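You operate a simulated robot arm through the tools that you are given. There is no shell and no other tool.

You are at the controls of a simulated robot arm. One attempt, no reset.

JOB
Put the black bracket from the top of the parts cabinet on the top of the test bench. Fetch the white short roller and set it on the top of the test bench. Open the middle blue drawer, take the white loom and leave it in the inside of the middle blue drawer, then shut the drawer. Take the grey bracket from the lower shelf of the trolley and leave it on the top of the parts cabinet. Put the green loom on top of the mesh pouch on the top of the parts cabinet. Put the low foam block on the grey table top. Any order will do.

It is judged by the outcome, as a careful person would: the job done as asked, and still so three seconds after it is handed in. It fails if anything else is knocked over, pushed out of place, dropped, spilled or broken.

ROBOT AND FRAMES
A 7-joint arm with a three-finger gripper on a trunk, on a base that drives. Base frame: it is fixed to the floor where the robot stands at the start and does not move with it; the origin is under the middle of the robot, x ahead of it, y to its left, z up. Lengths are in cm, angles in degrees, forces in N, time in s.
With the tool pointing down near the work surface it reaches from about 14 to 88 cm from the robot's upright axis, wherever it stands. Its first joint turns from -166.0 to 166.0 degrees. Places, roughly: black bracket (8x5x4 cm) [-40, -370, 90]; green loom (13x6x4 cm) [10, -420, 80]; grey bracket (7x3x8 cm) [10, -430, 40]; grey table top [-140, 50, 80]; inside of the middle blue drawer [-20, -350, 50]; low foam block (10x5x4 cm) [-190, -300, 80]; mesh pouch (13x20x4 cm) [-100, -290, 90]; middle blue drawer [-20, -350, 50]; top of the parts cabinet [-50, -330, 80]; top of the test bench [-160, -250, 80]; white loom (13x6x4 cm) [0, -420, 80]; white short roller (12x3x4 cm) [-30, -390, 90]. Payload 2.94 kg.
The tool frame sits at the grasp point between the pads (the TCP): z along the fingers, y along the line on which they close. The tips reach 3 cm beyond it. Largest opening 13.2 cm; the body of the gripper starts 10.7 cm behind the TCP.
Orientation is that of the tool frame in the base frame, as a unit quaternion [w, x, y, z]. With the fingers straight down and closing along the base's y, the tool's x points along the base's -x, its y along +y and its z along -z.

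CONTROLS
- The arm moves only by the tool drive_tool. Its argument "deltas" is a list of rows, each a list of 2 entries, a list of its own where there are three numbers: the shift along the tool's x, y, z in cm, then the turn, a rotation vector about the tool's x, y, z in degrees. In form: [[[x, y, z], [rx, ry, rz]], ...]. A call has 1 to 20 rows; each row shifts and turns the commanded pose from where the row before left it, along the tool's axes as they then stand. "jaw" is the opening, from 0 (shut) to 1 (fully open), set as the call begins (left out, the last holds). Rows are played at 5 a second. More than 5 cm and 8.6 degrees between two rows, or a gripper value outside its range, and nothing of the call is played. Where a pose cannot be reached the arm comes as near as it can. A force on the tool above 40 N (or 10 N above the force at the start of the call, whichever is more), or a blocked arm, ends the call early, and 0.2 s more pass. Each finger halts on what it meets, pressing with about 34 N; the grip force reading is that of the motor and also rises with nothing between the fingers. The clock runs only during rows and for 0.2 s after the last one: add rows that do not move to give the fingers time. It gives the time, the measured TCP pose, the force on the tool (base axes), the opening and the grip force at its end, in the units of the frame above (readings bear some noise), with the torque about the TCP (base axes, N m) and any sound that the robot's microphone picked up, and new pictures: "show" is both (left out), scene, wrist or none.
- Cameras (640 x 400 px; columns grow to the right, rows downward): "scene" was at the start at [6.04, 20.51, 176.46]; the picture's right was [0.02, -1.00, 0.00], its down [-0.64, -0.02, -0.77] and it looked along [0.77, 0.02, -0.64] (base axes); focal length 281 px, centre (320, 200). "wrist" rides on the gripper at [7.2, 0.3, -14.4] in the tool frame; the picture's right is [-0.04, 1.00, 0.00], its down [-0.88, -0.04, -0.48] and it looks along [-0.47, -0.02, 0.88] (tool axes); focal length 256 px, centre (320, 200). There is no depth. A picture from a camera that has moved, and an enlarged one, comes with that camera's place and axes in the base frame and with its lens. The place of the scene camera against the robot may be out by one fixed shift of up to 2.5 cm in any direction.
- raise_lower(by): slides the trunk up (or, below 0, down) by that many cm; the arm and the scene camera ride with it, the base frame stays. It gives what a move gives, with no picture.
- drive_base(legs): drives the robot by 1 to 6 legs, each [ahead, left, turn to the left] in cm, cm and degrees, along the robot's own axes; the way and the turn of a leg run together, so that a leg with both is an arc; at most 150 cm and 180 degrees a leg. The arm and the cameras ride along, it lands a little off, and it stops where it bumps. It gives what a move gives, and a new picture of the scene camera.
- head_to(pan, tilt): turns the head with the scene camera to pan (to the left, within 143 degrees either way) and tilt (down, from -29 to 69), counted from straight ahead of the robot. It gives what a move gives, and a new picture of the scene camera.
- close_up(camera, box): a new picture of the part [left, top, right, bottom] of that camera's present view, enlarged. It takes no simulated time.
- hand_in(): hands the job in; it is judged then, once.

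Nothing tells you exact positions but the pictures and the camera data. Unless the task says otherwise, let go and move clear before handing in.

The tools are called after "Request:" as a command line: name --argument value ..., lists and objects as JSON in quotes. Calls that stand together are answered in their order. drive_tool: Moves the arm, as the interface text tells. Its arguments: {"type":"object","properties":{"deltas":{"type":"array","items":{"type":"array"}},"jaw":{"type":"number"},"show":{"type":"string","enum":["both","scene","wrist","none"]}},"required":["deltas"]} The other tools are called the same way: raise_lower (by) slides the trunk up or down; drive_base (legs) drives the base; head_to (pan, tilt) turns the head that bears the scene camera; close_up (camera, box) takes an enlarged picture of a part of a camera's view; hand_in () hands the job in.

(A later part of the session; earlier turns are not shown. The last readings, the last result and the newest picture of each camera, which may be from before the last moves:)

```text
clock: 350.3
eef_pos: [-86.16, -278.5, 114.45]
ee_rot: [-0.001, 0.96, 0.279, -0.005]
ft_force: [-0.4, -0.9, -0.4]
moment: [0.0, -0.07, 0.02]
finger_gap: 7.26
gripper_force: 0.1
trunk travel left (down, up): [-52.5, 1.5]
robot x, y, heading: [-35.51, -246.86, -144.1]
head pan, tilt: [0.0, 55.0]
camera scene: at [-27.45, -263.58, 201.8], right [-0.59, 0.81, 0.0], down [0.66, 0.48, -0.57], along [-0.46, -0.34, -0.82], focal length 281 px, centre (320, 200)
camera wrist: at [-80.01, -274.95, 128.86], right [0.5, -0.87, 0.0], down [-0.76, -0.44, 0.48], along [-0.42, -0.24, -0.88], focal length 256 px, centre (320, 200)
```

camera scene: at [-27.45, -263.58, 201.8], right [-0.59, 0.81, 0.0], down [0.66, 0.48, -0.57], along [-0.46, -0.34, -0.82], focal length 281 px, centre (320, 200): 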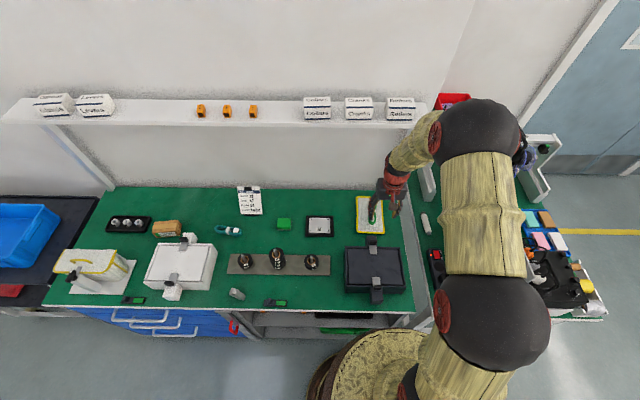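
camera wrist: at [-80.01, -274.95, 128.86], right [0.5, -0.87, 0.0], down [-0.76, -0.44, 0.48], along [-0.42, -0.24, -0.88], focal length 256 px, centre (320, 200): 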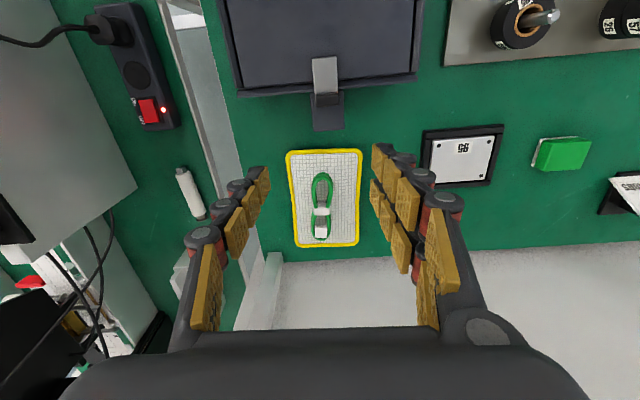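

Green loom is on the mesh pouch. Last: the foam block. I'll retract the arm, back out and go around to the aisle side of the test bench.

Request:
drive_tool --deltas '[[[4, 0, -2], [0, 0, 0]], [[4, 0, -2], [0, 0, 0]], [[3, 0, -2], [0, 0, 0]], [[0, 0, -3], [0, 0, 0]], [[0, 0, 0], [0, 0, 0]]]' --show "none"

Request:
drive_base --legs '[[-24, 0, 0], [0, -80, 0], [8, -75, 0]]'

Request:
head_to --pan 0 --tilt 35

```text
clock: 351.5
eef_pos: [-76.42, -272.93, 123.63]
ee_rot: [0.0, 0.96, 0.279, -0.004]
ft_force: [0.8, -0.3, 0.2]
moment: [0.01, -0.01, -0.06]
finger_gap: 7.27
gripper_force: 0.1
trunk travel left (down, up): [-52.5, 1.5]
robot x, y, heading: [-35.46, -247.04, -143.8]
head pan, tilt: [0.0, 55.0]
```

```text
clock: 360.8
eef_pos: [-153.82, -138.33, 123.73]
ee_rot: [-0.001, 0.96, 0.279, -0.004]
ft_force: [1.1, 0.2, 0.3]
moment: [-0.04, -0.04, 0.0]
finger_gap: 7.27
gripper_force: 0.0
trunk travel left (down, up): [-52.5, 1.5]
robot x, y, heading: [-112.76, -112.45, -144.3]
head pan, tilt: [0.0, 55.0]
camera scene: at [-104.47, -128.87, 201.82], right [-0.58, 0.81, 0.0], down [0.66, 0.48, -0.57], along [-0.46, -0.34, -0.82], focal length 281 px, centre (320, 200)
```

scene: 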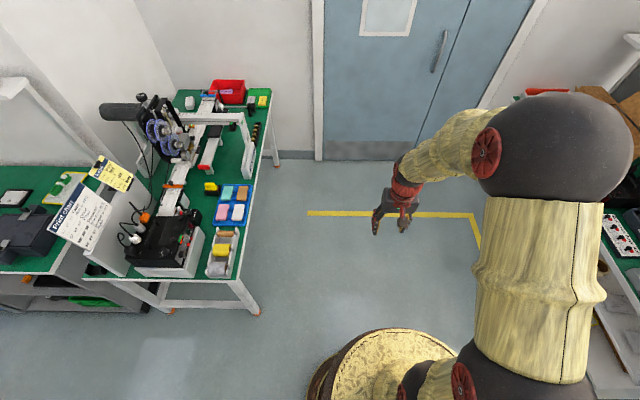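

```text
clock: 361.7
eef_pos: [-153.55, -138.31, 123.81]
ee_rot: [-0.001, 0.96, 0.278, -0.004]
ft_force: [0.4, 0.7, -0.5]
moment: [0.01, -0.03, 0.07]
finger_gap: 7.25
gripper_force: 0.1
trunk travel left (down, up): [-52.5, 1.5]
robot x, y, heading: [-112.39, -112.41, -144.1]
head pan, tilt: [0.0, 35.0]
camera scene: at [-105.72, -129.85, 204.62], right [-0.58, 0.81, 0.0], down [0.47, 0.34, -0.82], along [-0.66, -0.48, -0.57], focal length 281 px, centre (320, 200)
```

scene: 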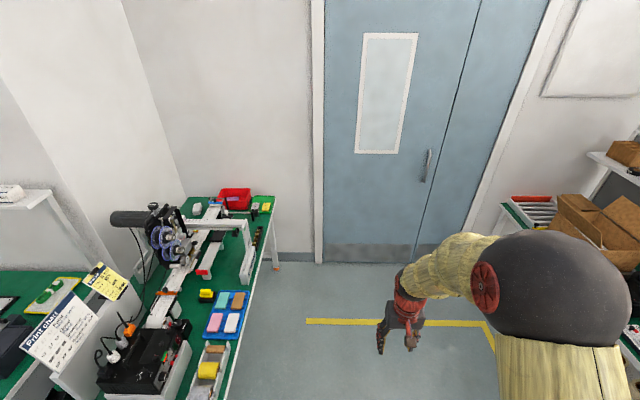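

Request:
close_up --camera "scene" --box '[100, 160, 300, 300]'

```text
2.86 times, centred on (200, 230) of scene
camera zoom: at [-105.72, -129.85, 204.62], right [-0.58, 0.81, 0.0], down [0.47, 0.34, -0.82], along [-0.66, -0.48, -0.57], focal length 803 px, centre (663, 114)
```

zoom: 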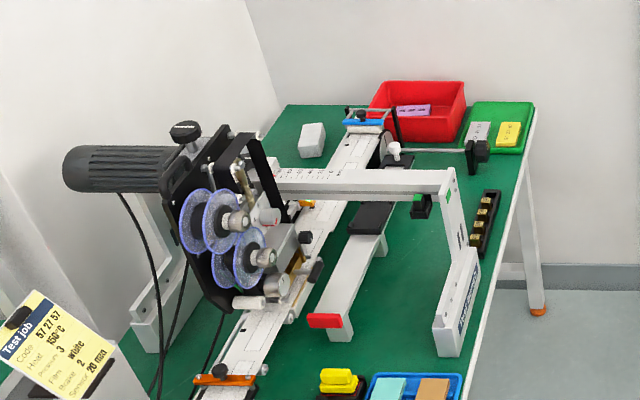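

The foam block is the pale block at the bench's back left. I'll turn left to face the bench's long side and strafe along it.

Request:
drive_base --legs '[[0, 0, 92]]'

Request:
drive_base --legs '[[0, -75, 0]]'

Request:
head_to --pan -20 --tilt 50

```text
clock: 365.9
eef_pos: [-85.48, -152.75, 123.59]
ee_rot: [0.002, 0.471, 0.882, -0.004]
ft_force: [0.3, 0.3, -0.8]
moment: [0.0, 0.0, 0.03]
finger_gap: 7.26
gripper_force: 0.0
trunk travel left (down, up): [-52.5, 1.5]
robot x, y, heading: [-112.63, -112.34, -52.7]
head pan, tilt: [0.0, 35.0]
camera scene: at [-93.4, -104.15, 204.63], right [-0.8, -0.61, 0.0], down [-0.35, 0.46, -0.82], along [0.5, -0.65, -0.57], focal length 281 px, centre (320, 200)
```

scene: 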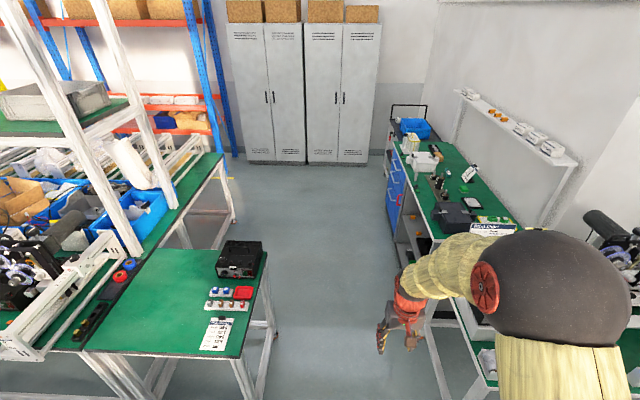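

```text
clock: 370.0
eef_pos: [-144.14, -198.25, 123.62]
ee_rot: [0.002, 0.464, 0.886, -0.003]
ft_force: [0.5, 0.8, 0.6]
moment: [0.02, -0.04, 0.0]
finger_gap: 7.27
gripper_force: 0.1
trunk travel left (down, up): [-52.5, 1.5]
robot x, y, heading: [-171.6, -158.43, -51.9]
head pan, tilt: [0.0, 35.0]
camera scene: at [-152.88, -149.85, 204.64], right [-0.79, -0.62, 0.0], down [-0.35, 0.45, -0.82], along [0.51, -0.64, -0.57], focal length 281 px, centre (320, 200)
```

scene: 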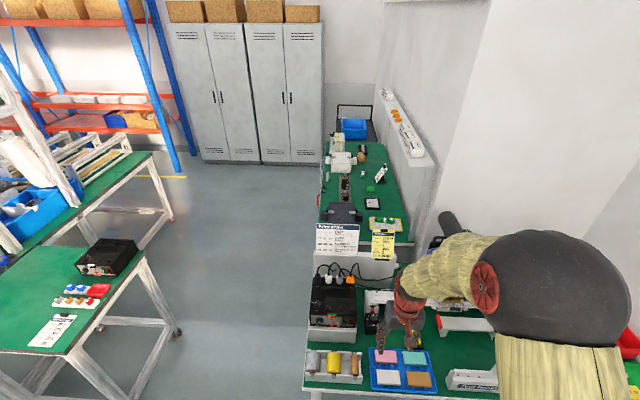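

```text
clock: 370.8
eef_pos: [-144.1, -198.22, 123.65]
ee_rot: [0.002, 0.463, 0.886, -0.003]
ft_force: [0.4, 0.2, -0.3]
moment: [-0.02, 0.02, 0.0]
finger_gap: 7.29
gripper_force: 0.2
trunk travel left (down, up): [-52.5, 1.5]
robot x, y, heading: [-171.91, -158.14, -51.8]
head pan, tilt: [-20.0, 50.0]
camera scene: at [-155.86, -150.2, 202.46], right [-0.95, -0.31, 0.0], down [-0.24, 0.73, -0.64], along [0.2, -0.61, -0.77], focal length 281 px, centre (320, 200)
```

scene: 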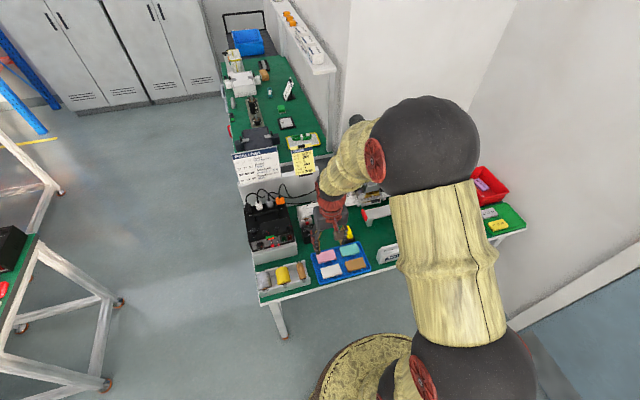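

Request:
drive_base --legs '[[0, -76, 0]]'

Request:
head_to --pan 10 --tilt 50

```text
clock: 375.0
eef_pos: [-201.96, -245.72, 123.68]
ee_rot: [0.003, 0.448, 0.894, -0.003]
ft_force: [-0.2, -0.9, 0.1]
moment: [-0.03, 0.0, 0.0]
finger_gap: 7.27
gripper_force: 0.1
trunk travel left (down, up): [-52.5, 1.5]
robot x, y, heading: [-231.1, -206.77, -49.5]
head pan, tilt: [-20.0, 50.0]
camera scene: at [-215.49, -198.16, 202.47], right [-0.94, -0.35, 0.0], down [-0.27, 0.72, -0.64], along [0.22, -0.6, -0.77], focal length 281 px, centre (320, 200)
```

scene: 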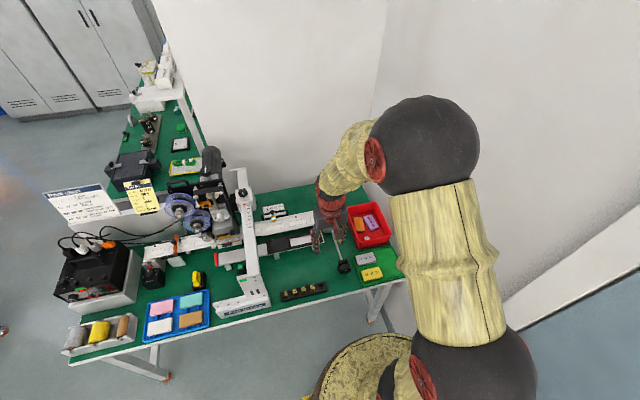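

```text
clock: 375.9
eef_pos: [-202.04, -245.62, 123.58]
ee_rot: [0.002, 0.448, 0.894, -0.003]
ft_force: [-0.2, 0.4, -0.3]
moment: [-0.03, 0.01, -0.01]
finger_gap: 7.26
gripper_force: 0.0
trunk travel left (down, up): [-52.5, 1.5]
robot x, y, heading: [-231.26, -206.47, -49.8]
head pan, tilt: [10.0, 50.0]
camera scene: at [-212.16, -195.8, 202.46], right [-0.64, -0.77, 0.0], down [-0.59, 0.49, -0.64], along [0.49, -0.41, -0.77], focal length 281 px, centre (320, 200)
```

scene: 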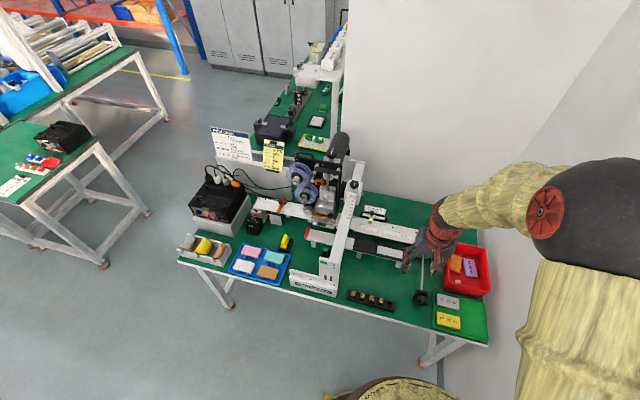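

Request:
drive_base --legs '[[0, 0, -2.4], [20, 0, 0]]'

Request:
drive_tool --deltas '[[[0, 0, 0], [0, 0, 0]]]' --show "wrist"

```text
clock: 377.9
eef_pos: [-191.42, -262.6, 123.58]
ee_rot: [0.002, 0.467, 0.884, -0.002]
ft_force: [-0.2, -0.9, 0.5]
moment: [0.05, 0.04, -0.01]
finger_gap: 7.25
gripper_force: 0.1
trunk travel left (down, up): [-52.5, 1.5]
robot x, y, heading: [-219.03, -222.77, -52.3]
head pan, tilt: [10.0, 50.0]
camera scene: at [-199.45, -212.43, 202.45], right [-0.67, -0.74, 0.0], down [-0.57, 0.51, -0.64], along [0.48, -0.43, -0.77], focal length 281 px, centre (320, 200)
```

scene: 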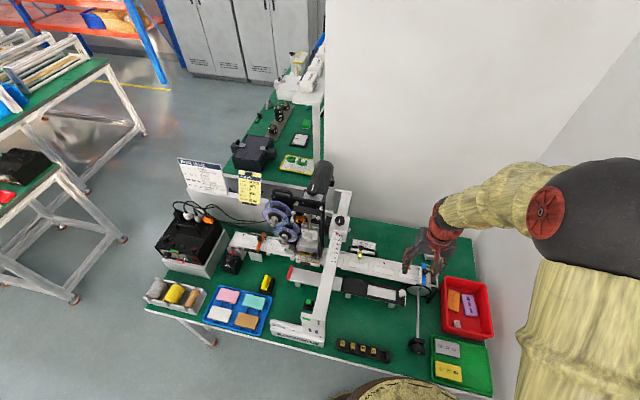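

```text
clock: 378.3
eef_pos: [-191.46, -262.58, 123.55]
ee_rot: [0.001, 0.466, 0.885, -0.002]
ft_force: [0.8, -1.0, 0.0]
moment: [0.06, 0.0, 0.0]
finger_gap: 7.27
gripper_force: 0.0
trunk travel left (down, up): [-52.5, 1.5]
robot x, y, heading: [-218.92, -222.38, -52.2]
head pan, tilt: [10.0, 50.0]
camera wrist: at [-195.48, -256.35, 138.07], right [0.85, 0.53, 0.0], down [0.46, -0.74, 0.48], along [0.25, -0.41, -0.88], focal length 256 px, centre (320, 200)
```

wrist: 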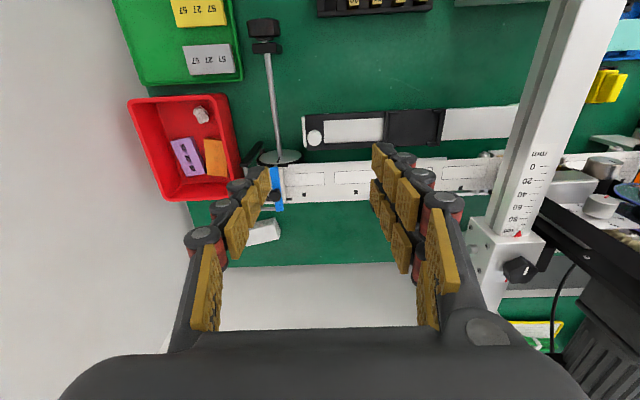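

Request:
close_up --camera "wrist" --box '[180, 150, 340, 270]'

```text
3.33 times, centred on (260, 210) of wrist
camera zoom: at [-195.48, -256.35, 138.07], right [0.85, 0.53, 0.0], down [0.46, -0.74, 0.48], along [0.25, -0.41, -0.88], focal length 853 px, centre (520, 167)
```

zoom: 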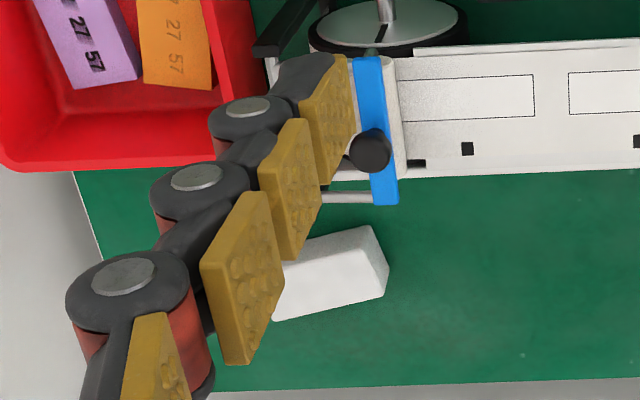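

The foam's long axis runs roughly along the bench, turned ~19°. I'll rotate the hand +70° so the fingers close across its 5 cm width, then move most of the way over it.

Request:
drive_tool --deltas '[[[-3.7, -2, 0], [0, 0, 0]], [[-3.7, -2, 0], [0, 0, 0]], [[-3.7, -2, 0], [0, 0, 0]], [[-3.7, -2, 0], [0, 0, 0]], [[-3.7, -2, 0], [0, 0, 0]], [[0, 0, 0], [0, 0, 7.84]], [[0, 0, 0], [0, 0, 7.84]], [[0, 0, 0], [0, 0, 7.84]], [[0, 0, 0], [0, 0, 7.84]], [[0, 0, 0], [0, 0, 7.84]], [[0, 0, 0], [0, 0, 7.84]], [[0, 0, 0], [0, 0, 7.84]], [[0, 0, 0], [0, 0, 7.84]], [[0, 0, 0], [0, 0, 7.84]], [[0, 0, 0], [0, 0, 0]]]'

```text
clock: 381.5
eef_pos: [-189.26, -283.49, 123.69]
ee_rot: [0.004, 0.892, 0.452, -0.002]
ft_force: [-0.3, -0.2, -0.2]
moment: [0.0, -0.01, 0.03]
finger_gap: 7.27
gripper_force: 0.1
trunk travel left (down, up): [-52.5, 1.5]
robot x, y, heading: [-218.72, -222.28, -52.1]
head pan, tilt: [10.0, 50.0]
camera scene: at [-199.59, -212.27, 202.46], right [-0.67, -0.74, 0.0], down [-0.57, 0.51, -0.64], along [0.48, -0.43, -0.77], focal length 281 px, centre (320, 200)
camera wrist: at [-184.93, -277.75, 138.22], right [0.78, -0.63, 0.01], down [-0.55, -0.68, 0.48], along [-0.3, -0.38, -0.88], focal length 256 px, centre (320, 200)
```

scene: 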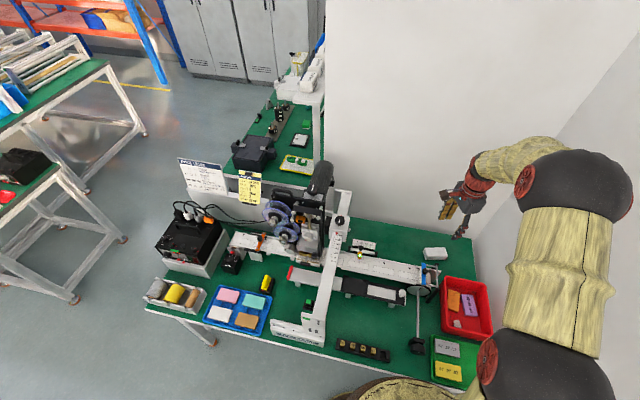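
wrist: 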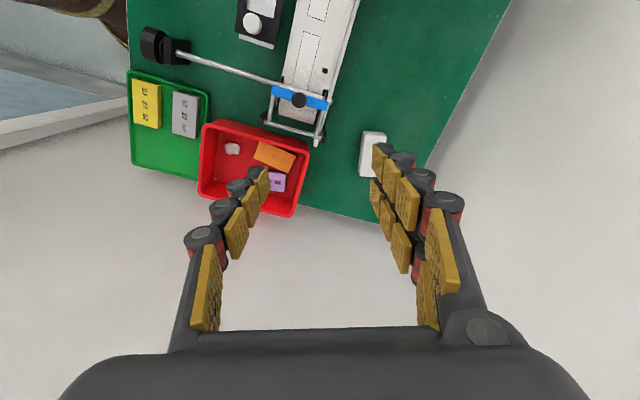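

Aligned with the block. Moving over it and descending to z≈97.

Request:
drive_tool --deltas '[[[-2.6, 2.85, 0], [0, 0, 0]], [[-2.6, 2.85, 0], [0, 0, 0]], [[-2.6, 2.85, 0], [0, 0, 0]], [[-2.6, 2.85, 0], [0, 0, 0]], [[0, 0, 4.5], [0, 0, 0]], [[0, 0, 4.5], [0, 0, 0]], [[0, 0, 4.5], [0, 0, 0]], [[0, 0, 4.5], [0, 0, 0]], [[0, 0, 4.5], [0, 0, 0]], [[0, 0, 0], [0, 0, 0]]]'

```text
clock: 383.7
eef_pos: [-186.37, -298.99, 101.44]
ee_rot: [0.005, 0.892, 0.451, -0.002]
ft_force: [-0.4, 0.3, 0.0]
moment: [-0.02, 0.01, 0.02]
finger_gap: 7.25
gripper_force: 0.2
trunk travel left (down, up): [-52.5, 1.5]
robot x, y, heading: [-219.02, -222.43, -52.2]
head pan, tilt: [10.0, 50.0]
camera scene: at [-199.62, -212.22, 202.46], right [-0.67, -0.74, 0.0], down [-0.57, 0.51, -0.64], along [0.48, -0.43, -0.77], focal length 281 px, centre (320, 200)
camera wrist: at [-182.0, -293.2, 115.88], right [0.78, -0.62, 0.01], down [-0.55, -0.68, 0.48], along [-0.3, -0.38, -0.88], focal length 256 px, centre (320, 200)
```

scene: 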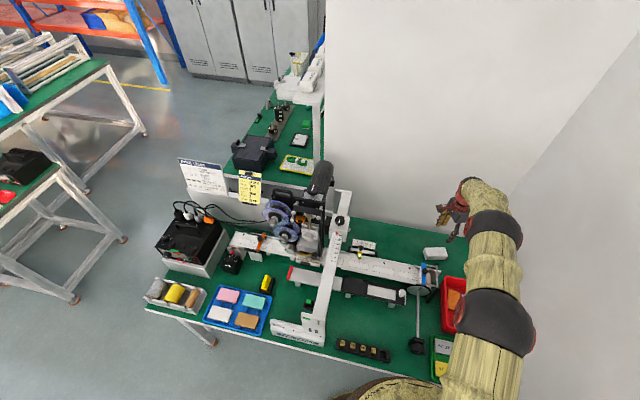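
wrist: 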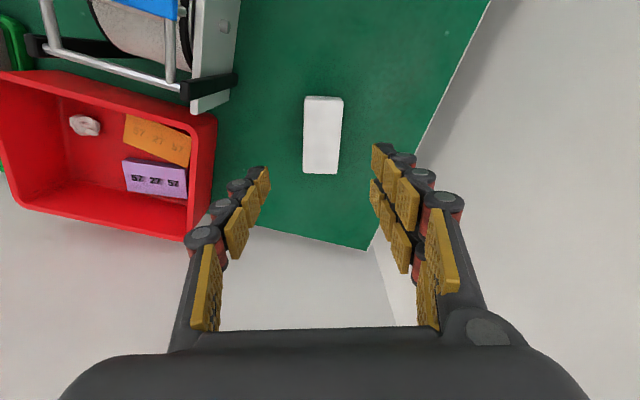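

Block centred between the fingers with ~5° yaw left. Adjust and descend.

Request:
drive_tool --deltas '[[[-1.5, 0.3, 0], [0, 0, 4.9]], [[0, 0, 4.5], [0, 0, 0]], [[0, 0, 4.5], [0, 0, 0]], [[0, 0, 4], [0, 0, 0]], [[0, 0, 0], [0, 0, 0]]]' --jaw 0.65 --show "wrist"

```text
clock: 384.9
eef_pos: [-187.19, -300.02, 88.19]
ee_rot: [0.003, 0.91, 0.414, -0.001]
ft_force: [0.4, 1.1, -2.3]
moment: [-0.13, -0.03, 0.03]
finger_gap: 8.58
gripper_force: 0.2
out of reach, approached as far as the arm can: row 4
trunk travel left (down, up): [-52.5, 1.5]
robot x, y, heading: [-218.79, -222.29, -52.0]
head pan, tilt: [10.0, 50.0]
camera wrist: at [-182.43, -294.73, 102.72], right [0.72, -0.69, 0.0], down [-0.61, -0.63, 0.48], along [-0.33, -0.35, -0.88], focal length 256 px, centre (320, 200)
```

wrist: 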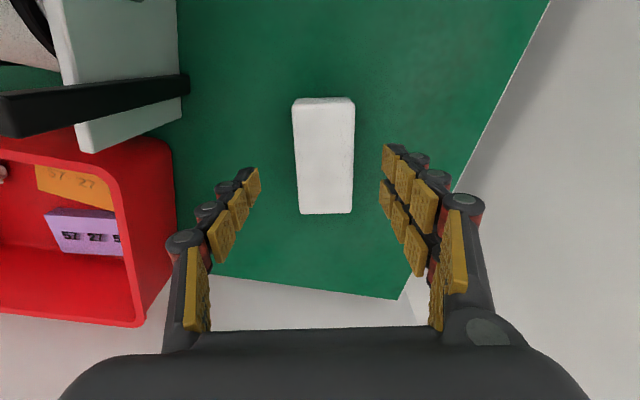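

Reach limit with the trunk so high; lowering the trunk instead will bring the hand straight down.

Request:
raise_lower --by -4.5

Request:
raise_lower --by -1.7

Request:
drive_tool --deltas '[[[0, 0, 0], [0, 0, 0]]]' --show "wrist"

```text
clock: 385.8
eef_pos: [-187.2, -300.16, 83.9]
ee_rot: [0.004, 0.91, 0.414, -0.001]
ft_force: [0.0, -0.6, 1.2]
moment: [0.0, 0.03, 0.0]
finger_gap: 8.58
gripper_force: 0.0
trunk travel left (down, up): [-48.0, 6.0]
robot x, y, heading: [-219.12, -222.11, -52.4]
head pan, tilt: [10.0, 50.0]
```

```text
clock: 386.4
eef_pos: [-187.15, -300.26, 82.25]
ee_rot: [0.004, 0.91, 0.414, -0.001]
ft_force: [-0.2, 0.0, 0.5]
moment: [0.0, -0.01, -0.01]
finger_gap: 8.57
gripper_force: 0.2
trunk travel left (down, up): [-46.3, 7.7]
robot x, y, heading: [-218.85, -222.25, -52.1]
head pan, tilt: [10.0, 50.0]
```

```text
clock: 386.8
eef_pos: [-187.11, -300.19, 82.13]
ee_rot: [0.003, 0.91, 0.414, -0.001]
ft_force: [0.1, 0.0, 0.2]
moment: [0.01, -0.03, -0.01]
finger_gap: 8.58
gripper_force: 0.1
trunk travel left (down, up): [-46.3, 7.7]
robot x, y, heading: [-219.08, -222.55, -52.2]
head pan, tilt: [10.0, 50.0]
camera wrist: at [-182.39, -294.81, 96.61], right [0.72, -0.69, 0.01], down [-0.61, -0.63, 0.48], along [-0.33, -0.35, -0.88], focal length 256 px, centre (320, 200)
```

wrist: 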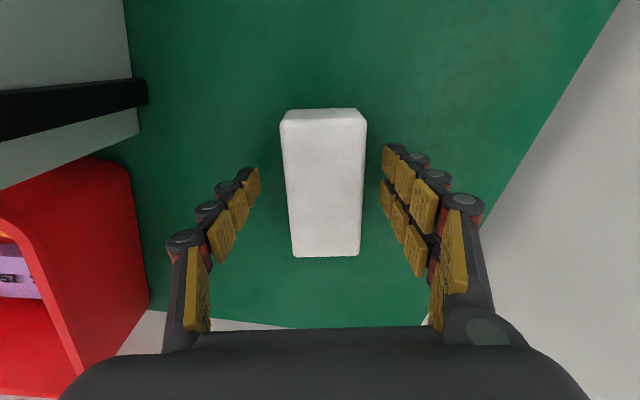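

Straddling the block. Closing.

Request:
drive_tool --deltas '[[[0, 0, 0], [0, 0, 0]], [[0, 0, 0], [0, 0, 0]], [[0, 0, 0], [0, 0, 0]], [[0, 0, 0], [0, 0, 0]], [[0, 0, 0], [0, 0, 0]], [[0, 0, 0], [0, 0, 0]]]' --jaw 0.2 --show "wrist"

Request:
raise_lower --by 5

Request:
drive_tool --deltas '[[[0, 0, 0], [0, 0, 0]]]' --show "wrist"

```text
clock: 388.2
eef_pos: [-187.08, -300.22, 82.15]
ee_rot: [0.003, 0.91, 0.414, -0.002]
ft_force: [-0.2, 0.5, 1.6]
moment: [-0.02, 0.0, 0.0]
finger_gap: 4.84
gripper_force: 34.1
trunk travel left (down, up): [-46.3, 7.7]
robot x, y, heading: [-218.91, -222.24, -52.3]
head pan, tilt: [10.0, 50.0]
camera wrist: at [-182.38, -294.82, 96.61], right [0.72, -0.69, 0.01], down [-0.61, -0.63, 0.48], along [-0.33, -0.35, -0.88], focal length 256 px, centre (320, 200)
```

wrist: 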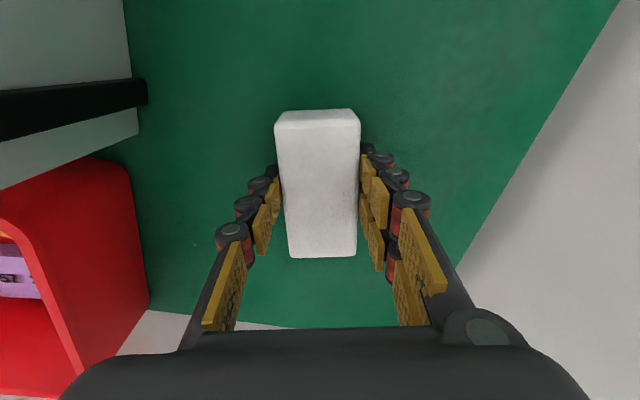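

```text
clock: 389.1
eef_pos: [-187.12, -300.14, 87.1]
ee_rot: [0.003, 0.91, 0.414, -0.002]
ft_force: [-1.0, 0.9, -1.3]
moment: [0.04, -0.03, 0.01]
finger_gap: 4.84
gripper_force: 33.8
trunk travel left (down, up): [-51.3, 2.7]
robot x, y, heading: [-219.21, -222.36, -52.4]
head pan, tilt: [10.0, 50.0]
```

```text
clock: 389.5
eef_pos: [-187.19, -300.11, 87.12]
ee_rot: [0.004, 0.91, 0.414, -0.001]
ft_force: [0.2, -0.8, -0.5]
moment: [0.0, 0.0, 0.0]
finger_gap: 4.84
gripper_force: 34.2
trunk travel left (down, up): [-51.3, 2.7]
robot x, y, heading: [-218.96, -222.46, -52.2]
head pan, tilt: [10.0, 50.0]
camera wrist: at [-182.38, -294.82, 101.59], right [0.72, -0.69, 0.01], down [-0.61, -0.63, 0.48], along [-0.33, -0.35, -0.88], focal length 256 px, centre (320, 200)
```

wrist: 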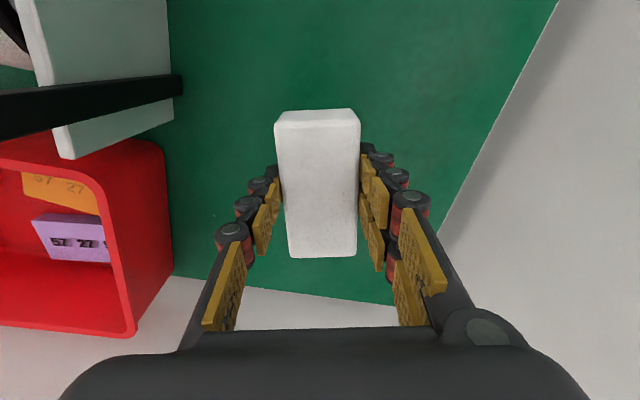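

Foam held. Lifting high and retracting toward the robot.

Request:
drive_tool --deltas '[[[0, 0, -4.7], [0, 0, 0]], [[0, 0, -4.7], [0, 0, 0]], [[0, 0, -4.7], [0, 0, 0]], [[0, 0, -4.7], [0, 0, 0]], [[0, 0, -4.7], [0, 0, 0]], [[0, 0, -4.7], [0, 0, 0]], [[0, 0, -4.7], [0, 0, 0]], [[1.97, -3.9, 0], [0, 0, 0]], [[1.97, -3.9, 0], [0, 0, 0]], [[1.97, -3.9, 0], [0, 0, 0]], [[1.97, -3.9, 0], [0, 0, 0]], [[1.97, -3.9, 0], [0, 0, 0]], [[1.97, -3.9, 0], [0, 0, 0]], [[1.97, -3.9, 0], [0, 0, 0]], [[1.97, -3.9, 0], [0, 0, 0]], [[0, 0, 0], [0, 0, 0]]]'

```text
clock: 392.9
eef_pos: [-200.52, -267.45, 119.61]
ee_rot: [0.003, 0.911, 0.413, -0.001]
ft_force: [0.0, -1.2, -0.8]
moment: [0.03, 0.05, -0.01]
finger_gap: 4.83
gripper_force: 34.1
trunk travel left (down, up): [-51.3, 2.7]
robot x, y, heading: [-218.95, -222.49, -52.2]
head pan, tilt: [10.0, 50.0]
camera scene: at [-199.56, -212.39, 201.26], right [-0.67, -0.74, 0.0], down [-0.57, 0.51, -0.64], along [0.48, -0.43, -0.77], focal length 281 px, centre (320, 200)
camera wrist: at [-195.75, -262.08, 134.09], right [0.72, -0.69, 0.01], down [-0.61, -0.63, 0.48], along [-0.33, -0.35, -0.88], focal length 256 px, centre (320, 200)
```

scene: 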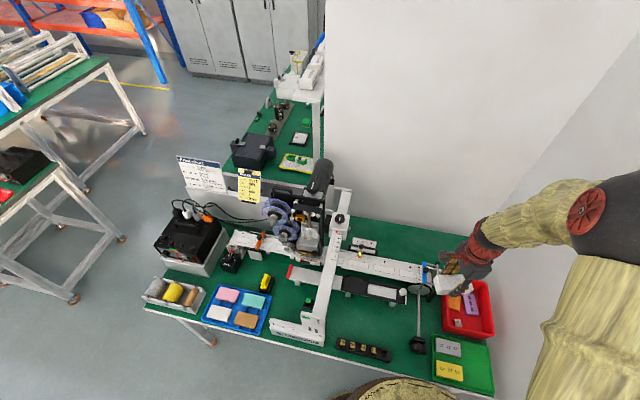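
wrist: 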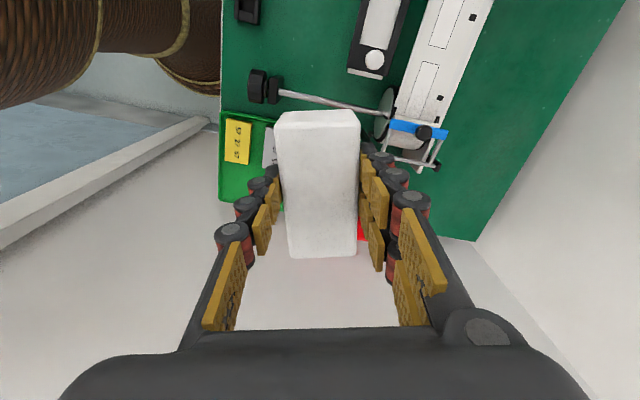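

Now drive to the grey table: back off from the bench, then move along the aisle.

Request:
drive_base --legs '[[-30, 0, 0], [-20, 80, 0], [-20, 80, 0]]'

Request:
head_to --pan 130 --tilt 35

```text
clock: 403.1
eef_pos: [-117.15, -112.0, 119.58]
ee_rot: [0.004, 0.911, 0.412, -0.002]
ft_force: [0.2, -0.1, -0.4]
moment: [-0.06, -0.01, -0.01]
finger_gap: 4.82
gripper_force: 33.5
trunk travel left (down, up): [-51.3, 2.7]
robot x, y, heading: [-135.31, -67.01, -52.2]
head pan, tilt: [10.0, 50.0]
camera scene: at [-115.9, -56.87, 201.25], right [-0.67, -0.74, 0.0], down [-0.57, 0.52, -0.64], along [0.47, -0.43, -0.77], focal length 281 px, centre (320, 200)
```

scene: 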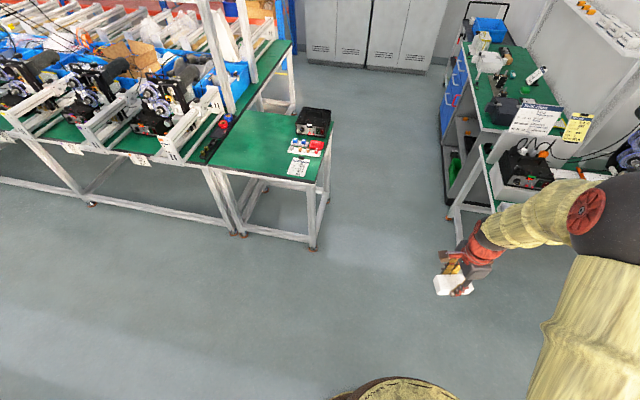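

```text
clock: 405.1
eef_pos: [-117.09, -111.85, 119.65]
ee_rot: [0.003, 0.911, 0.412, -0.001]
ft_force: [-0.7, -0.2, -0.4]
moment: [-0.03, -0.01, 0.0]
finger_gap: 4.84
gripper_force: 34.0
trunk travel left (down, up): [-51.3, 2.7]
robot x, y, heading: [-135.68, -67.06, -52.2]
head pan, tilt: [130.0, 35.0]
camera scene: at [-119.73, -43.14, 203.43], right [0.98, -0.22, 0.0], down [-0.12, -0.56, -0.82], along [0.18, 0.8, -0.57], focal length 281 px, centre (320, 200)
```

scene: 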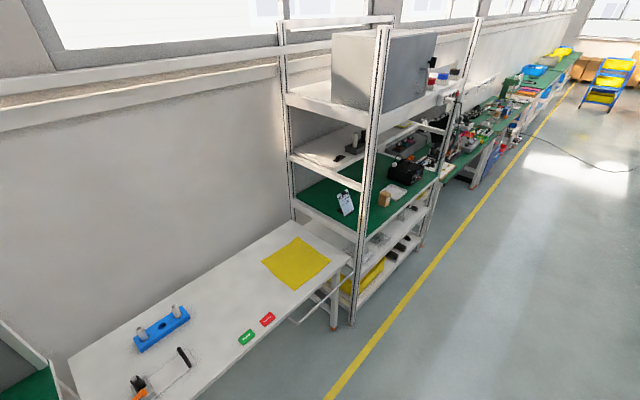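

I see the grey table: the middle between the blue stand, the tags and the yellow pad is free (≈(-142,58)). Turn around here first, then approach.

Request:
drive_base --legs '[[0, 0, 176.7]]'

Request:
head_to --pan 0 --tilt 40

```text
clock: 412.6
eef_pos: [-148.5, -20.21, 119.72]
ee_rot: [0.002, -0.362, 0.932, 0.004]
ft_force: [-0.4, 0.6, -0.3]
moment: [0.01, 0.04, 0.0]
finger_gap: 4.83
gripper_force: 33.7
trunk travel left (down, up): [-51.3, 2.7]
robot x, y, heading: [-135.27, -67.01, 121.6]
head pan, tilt: [130.0, 35.0]
camera scene: at [-152.42, -86.41, 203.43], right [-0.95, 0.32, 0.0], down [0.18, 0.54, -0.82], along [-0.26, -0.78, -0.57], focal length 281 px, centre (320, 200)
```

scene: 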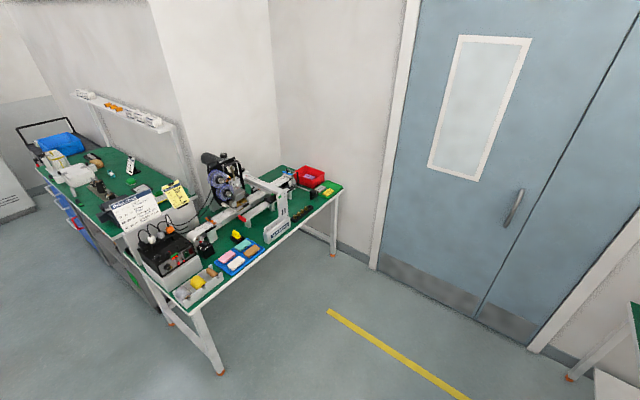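

```text
clock: 414.7
eef_pos: [-148.48, -20.3, 119.67]
ee_rot: [0.001, -0.362, 0.932, 0.003]
ft_force: [0.2, 0.4, 0.7]
moment: [-0.03, 0.0, -0.03]
finger_gap: 4.82
gripper_force: 34.8
trunk travel left (down, up): [-51.3, 2.7]
robot x, y, heading: [-135.16, -67.09, 121.3]
head pan, tilt: [0.0, 40.0]
camera scene: at [-154.02, -70.8, 202.68], right [0.85, 0.52, 0.0], down [0.33, -0.55, -0.77], along [-0.4, 0.65, -0.64], focal length 281 px, centre (320, 200)
```

scene: 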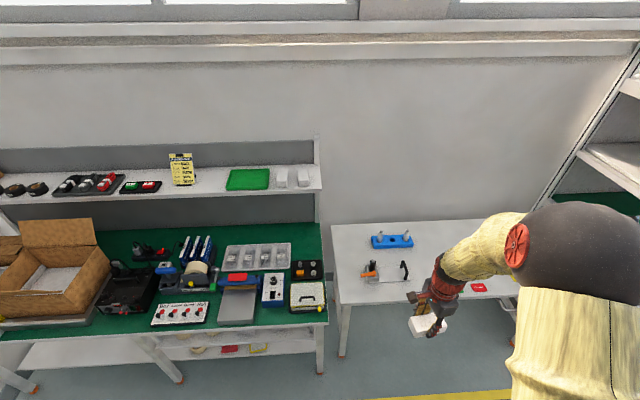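

Request:
drive_base --legs '[[0, -54, 3], [30, 0, 0]]'

Request:
head_to --pan 5 --tilt 50

Request:
drive_tool --deltas '[[[0, 0, 0], [0, 0, 0]]]' --show "wrist"

```text
clock: 419.5
eef_pos: [-120.7, 33.84, 119.58]
ee_rot: [0.001, -0.379, 0.925, 0.003]
ft_force: [-0.4, 0.8, -1.1]
moment: [-0.02, 0.01, 0.02]
finger_gap: 4.82
gripper_force: 34.3
trunk travel left (down, up): [-51.3, 2.7]
robot x, y, heading: [-105.61, -12.48, 123.5]
head pan, tilt: [0.0, 40.0]
camera scene: at [-124.25, -16.89, 202.67], right [0.83, 0.55, 0.0], down [0.36, -0.54, -0.77], along [-0.42, 0.64, -0.64], focal length 281 px, centre (320, 200)
```

scene: 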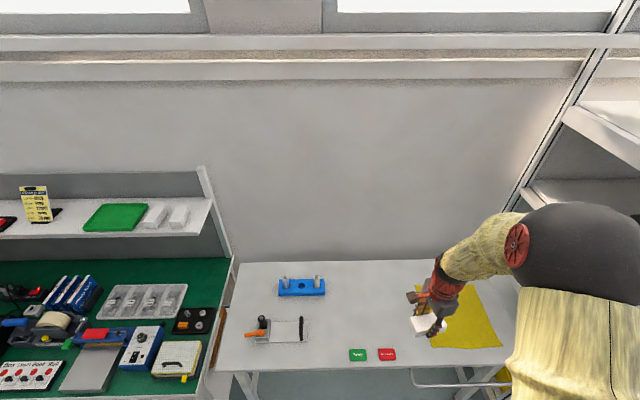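

```text
clock: 420.2
eef_pos: [-120.68, 33.68, 119.64]
ee_rot: [0.002, -0.38, 0.925, 0.004]
ft_force: [-0.1, 0.2, 0.4]
moment: [-0.01, -0.03, 0.0]
finger_gap: 4.84
gripper_force: 34.1
trunk travel left (down, up): [-51.3, 2.7]
robot x, y, heading: [-105.8, -12.57, 123.8]
head pan, tilt: [5.0, 50.0]
camera scene: at [-124.24, -18.12, 201.26], right [0.78, 0.62, 0.0], down [0.48, -0.6, -0.64], along [-0.4, 0.5, -0.77], focal length 281 px, centre (320, 200)
```

scene: 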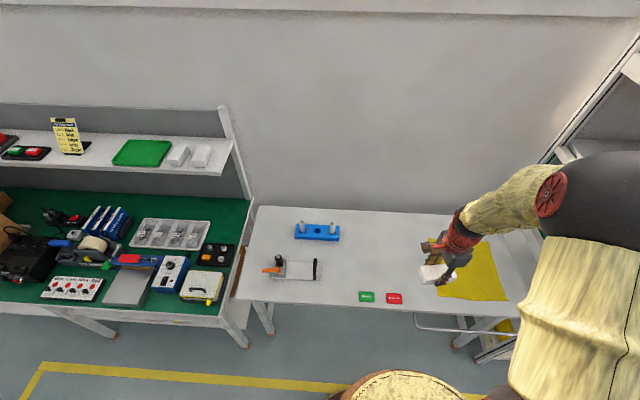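

```text
clock: 420.6
eef_pos: [-120.68, 33.79, 119.64]
ee_rot: [0.002, -0.38, 0.925, 0.003]
ft_force: [1.2, -0.1, -0.3]
moment: [0.03, 0.02, -0.01]
finger_gap: 4.87
gripper_force: 33.9
trunk travel left (down, up): [-51.3, 2.7]
robot x, y, heading: [-106.05, -12.89, 123.5]
head pan, tilt: [5.0, 50.0]
camera wrist: at [-126.18, 28.71, 134.14], right [-0.67, 0.74, 0.01], down [0.65, 0.59, 0.48], along [0.35, 0.33, -0.88], focal length 256 px, centre (320, 200)
```

wrist: 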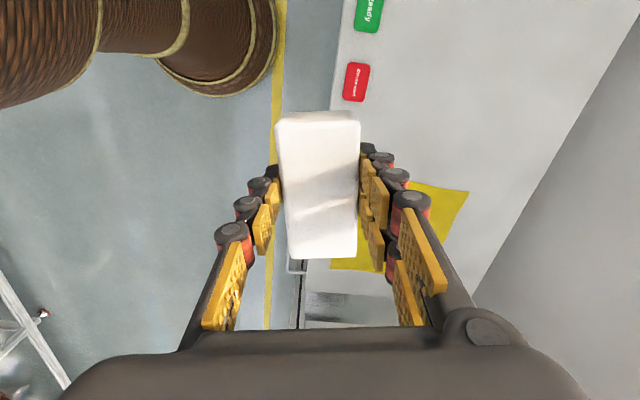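

Request:
drive_base --legs '[[8, 0, 0]]'

Request:
drive_tool --deltas '[[[0, 4.4, 0], [0, 0, 0]], [[0, 4.4, 0], [0, 0, 0]], [[0, 4.4, 0], [0, 0, 0]], [[0, 4.4, 0], [0, 0, 0]], [[0, 4.4, 0], [0, 0, 0]], [[0, 4.4, 0], [0, 0, 0]], [[0, 0, 4.5], [0, 0, 0]], [[0, 0, 4.5], [0, 0, 0]], [[0, 0, 4.5], [0, 0, 0]], [[0, 0, 0], [0, 0, 0]]]'

```text
clock: 421.7
eef_pos: [-124.98, 40.51, 119.57]
ee_rot: [0.002, -0.379, 0.925, 0.003]
ft_force: [0.3, 0.6, 0.0]
moment: [-0.07, -0.02, 0.03]
finger_gap: 4.82
gripper_force: 34.2
trunk travel left (down, up): [-51.3, 2.7]
robot x, y, heading: [-110.16, -5.85, 123.5]
head pan, tilt: [5.0, 50.0]
camera scene: at [-128.82, -11.18, 201.25], right [0.78, 0.62, 0.0], down [0.48, -0.6, -0.64], along [-0.4, 0.5, -0.77], focal length 281 px, centre (320, 200)
```

scene: 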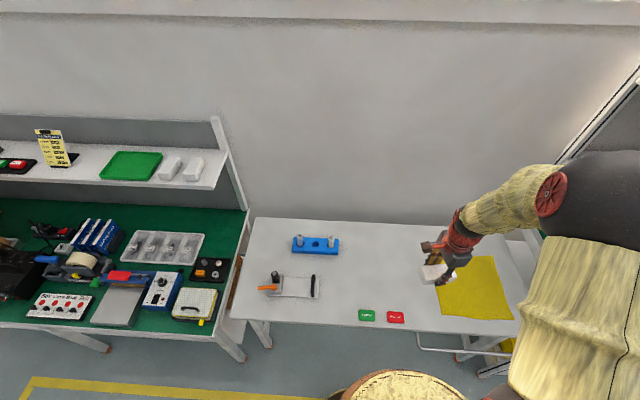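

```text
clock: 423.9
eef_pos: [-143.39, 59.34, 106.56]
ee_rot: [0.0, -0.378, 0.926, 0.005]
ft_force: [-0.2, -0.1, 0.5]
moment: [-0.01, 0.0, -0.02]
finger_gap: 4.82
gripper_force: 34.0
trunk travel left (down, up): [-51.3, 2.7]
robot x, y, heading: [-110.01, -5.79, 123.4]
head pan, tilt: [5.0, 50.0]
camera scene: at [-128.67, -11.44, 201.26], right [0.78, 0.62, 0.0], down [0.48, -0.6, -0.64], along [-0.4, 0.5, -0.77], focal length 281 px, centre (320, 200)
camera wrist: at [-148.98, 54.24, 121.0], right [-0.67, 0.74, 0.01], down [0.65, 0.58, 0.48], along [0.35, 0.33, -0.88], focal length 256 px, centre (320, 200)
```

scene: 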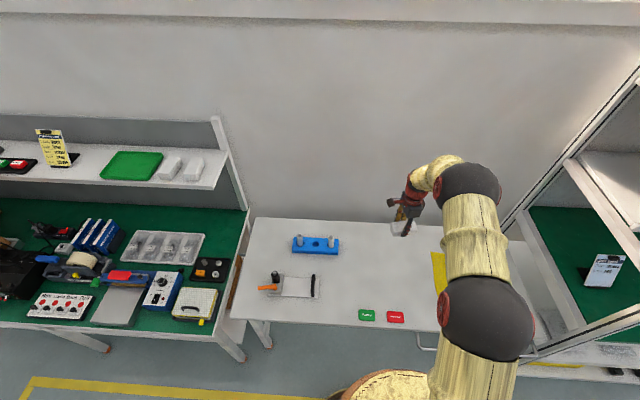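
wrist: 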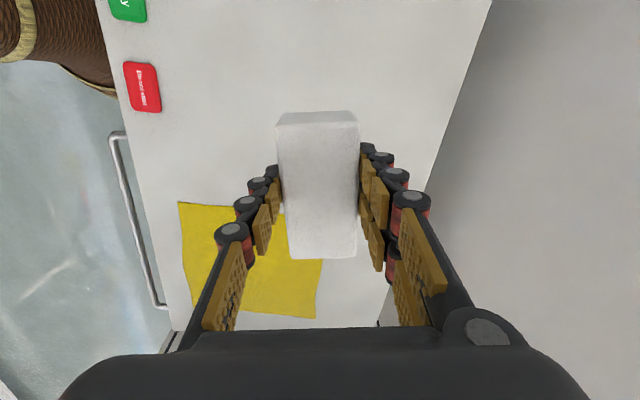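

Landing point is clear. Descending.

Request:
drive_tool --deltas '[[[0, 0, 4.5], [0, 0, 0]], [[0, 0, 4.5], [0, 0, 0]], [[0, 0, 4.5], [0, 0, 0]], [[0, 0, 4], [0, 0, 0]], [[0, 0, 0], [0, 0, 0]]]' --show "wrist"

```text
clock: 425.1
eef_pos: [-143.56, 59.83, 89.02]
ee_rot: [0.001, -0.379, 0.926, 0.003]
ft_force: [-0.4, 0.0, -0.5]
moment: [0.03, 0.01, 0.0]
finger_gap: 4.84
gripper_force: 34.1
trunk travel left (down, up): [-51.3, 2.7]
robot x, y, heading: [-109.86, -5.83, 123.6]
head pan, tilt: [5.0, 50.0]
camera wrist: at [-149.08, 54.77, 103.65], right [-0.67, 0.74, 0.01], down [0.65, 0.58, 0.48], along [0.35, 0.33, -0.88], focal length 256 px, centre (320, 200)
```

wrist: 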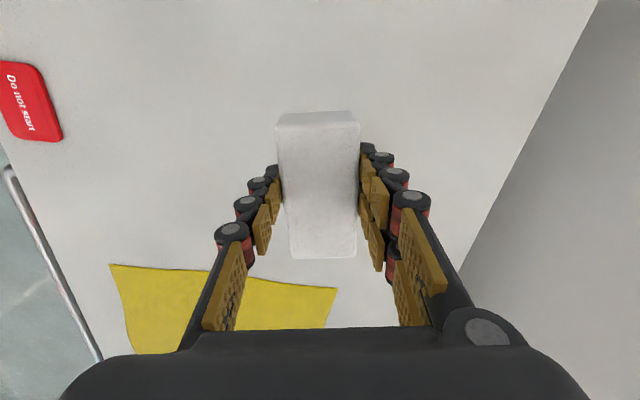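

Request:
drive_tool --deltas '[[[0, 0, 2], [0, 0, 0]], [[0, 0, 1.5], [0, 0, 0]], [[0, 0, 0], [0, 0, 0]]]' --show "none"

Request:
drive_tool --deltas '[[[0, 0, 0.6], [0, 0, 0]], [[0, 0, 0.5], [0, 0, 0]], [[0, 0, 0], [0, 0, 0]]]' --show "none"

Request:
drive_tool --deltas '[[[0, 0, 0.5], [0, 0, 0]], [[0, 0, 0.5], [0, 0, 0]], [[0, 0, 0], [0, 0, 0]]]' --show "wrist"

```text
clock: 425.9
eef_pos: [-143.55, 59.73, 85.54]
ee_rot: [0.003, -0.378, 0.926, 0.002]
ft_force: [0.3, -0.3, 0.5]
moment: [-0.01, 0.02, 0.0]
finger_gap: 4.85
gripper_force: 34.1
trunk travel left (down, up): [-51.3, 2.7]
robot x, y, heading: [-109.93, -5.94, 123.2]
head pan, tilt: [5.0, 50.0]
```

```text
clock: 426.7
eef_pos: [-143.49, 59.66, 84.27]
ee_rot: [0.002, -0.379, 0.926, 0.003]
ft_force: [0.2, -0.2, -0.3]
moment: [-0.01, -0.01, -0.01]
finger_gap: 4.85
gripper_force: 34.0
trunk travel left (down, up): [-51.3, 2.7]
robot x, y, heading: [-110.27, -5.86, 123.6]
head pan, tilt: [5.0, 50.0]
```

```text
clock: 427.5
eef_pos: [-143.42, 59.68, 83.2]
ee_rot: [0.002, -0.379, 0.926, 0.004]
ft_force: [0.1, 0.7, -0.4]
moment: [-0.03, 0.02, 0.0]
finger_gap: 4.85
gripper_force: 33.6
trunk travel left (down, up): [-51.3, 2.7]
robot x, y, heading: [-110.1, -5.89, 123.2]
head pan, tilt: [5.0, 50.0]
camera wrist: at [-148.99, 54.55, 97.69], right [-0.67, 0.74, 0.01], down [0.65, 0.59, 0.48], along [0.35, 0.33, -0.88], focal length 256 px, centre (320, 200)
```

wrist: 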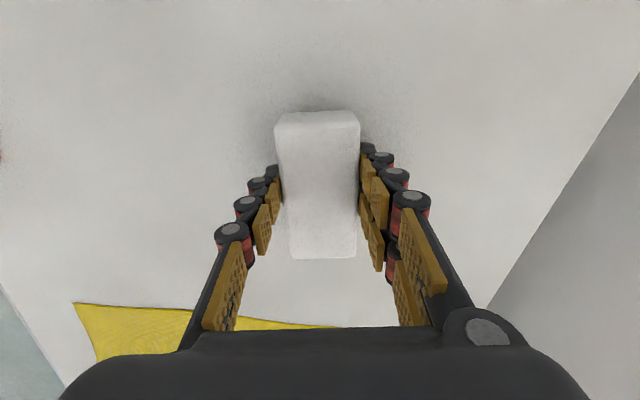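

Request:
drive_tool --deltas '[[[0, 0, 0.5], [0, 0, 0]], [[0, 0, 0], [0, 0, 0]]]' --show "none"

Request:
drive_tool --deltas '[[[0, 0, 0.5], [0, 0, 0]], [[0, 0, 0], [0, 0, 0]]]' --show "none"

Request:
drive_tool --deltas '[[[0, 0, 0.4], [0, 0, 0]], [[0, 0, 0], [0, 0, 0]]]' --show "none"

Request:
drive_tool --deltas '[[[0, 0, 0.4], [0, 0, 0]], [[0, 0, 0], [0, 0, 0]]]' --show "wrist"

```text
clock: 428.1
eef_pos: [-143.42, 59.56, 82.79]
ee_rot: [0.001, -0.379, 0.925, 0.003]
ft_force: [-0.5, 0.3, 0.0]
moment: [0.0, -0.01, -0.01]
finger_gap: 4.84
gripper_force: 34.0
trunk travel left (down, up): [-51.3, 2.7]
robot x, y, heading: [-110.07, -5.99, 123.4]
head pan, tilt: [5.0, 50.0]
```

```text
clock: 428.7
eef_pos: [-143.41, 59.62, 82.2]
ee_rot: [0.002, -0.379, 0.926, 0.003]
ft_force: [1.1, 0.0, 0.3]
moment: [-0.01, -0.01, 0.01]
finger_gap: 4.85
gripper_force: 34.1
trunk travel left (down, up): [-51.3, 2.7]
robot x, y, heading: [-109.87, -5.87, 123.5]
head pan, tilt: [5.0, 50.0]
```

```text
clock: 429.3
eef_pos: [-143.51, 59.73, 82.23]
ee_rot: [0.001, -0.378, 0.926, 0.004]
ft_force: [2.7, -2.6, 16.6]
moment: [-0.31, -0.31, -0.02]
finger_gap: 4.84
gripper_force: 33.3
trunk travel left (down, up): [-51.3, 2.7]
robot x, y, heading: [-110.17, -5.7, 123.3]
head pan, tilt: [5.0, 50.0]
```

```text
clock: 429.9
eef_pos: [-143.6, 59.78, 81.94]
ee_rot: [0.001, -0.379, 0.925, 0.006]
ft_force: [-0.6, -0.3, 31.1]
moment: [-0.13, 0.0, 0.0]
finger_gap: 4.85
gripper_force: 34.1
trunk travel left (down, up): [-51.3, 2.7]
robot x, y, heading: [-110.22, -5.58, 123.2]
head pan, tilt: [5.0, 50.0]
camera wrist: at [-149.04, 54.68, 96.28], right [-0.67, 0.74, 0.01], down [0.65, 0.58, 0.48], along [0.35, 0.33, -0.88], focal length 256 px, centre (320, 200)
```

wrist: 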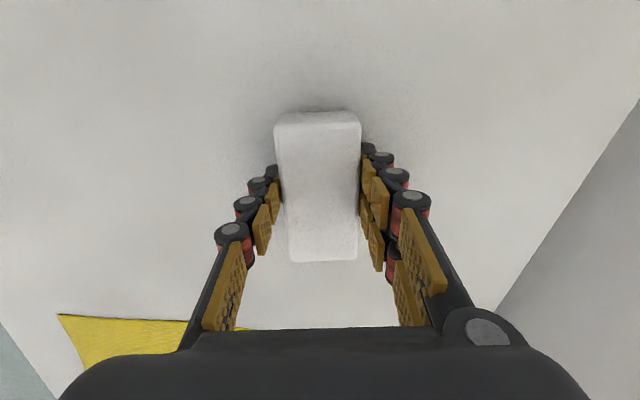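

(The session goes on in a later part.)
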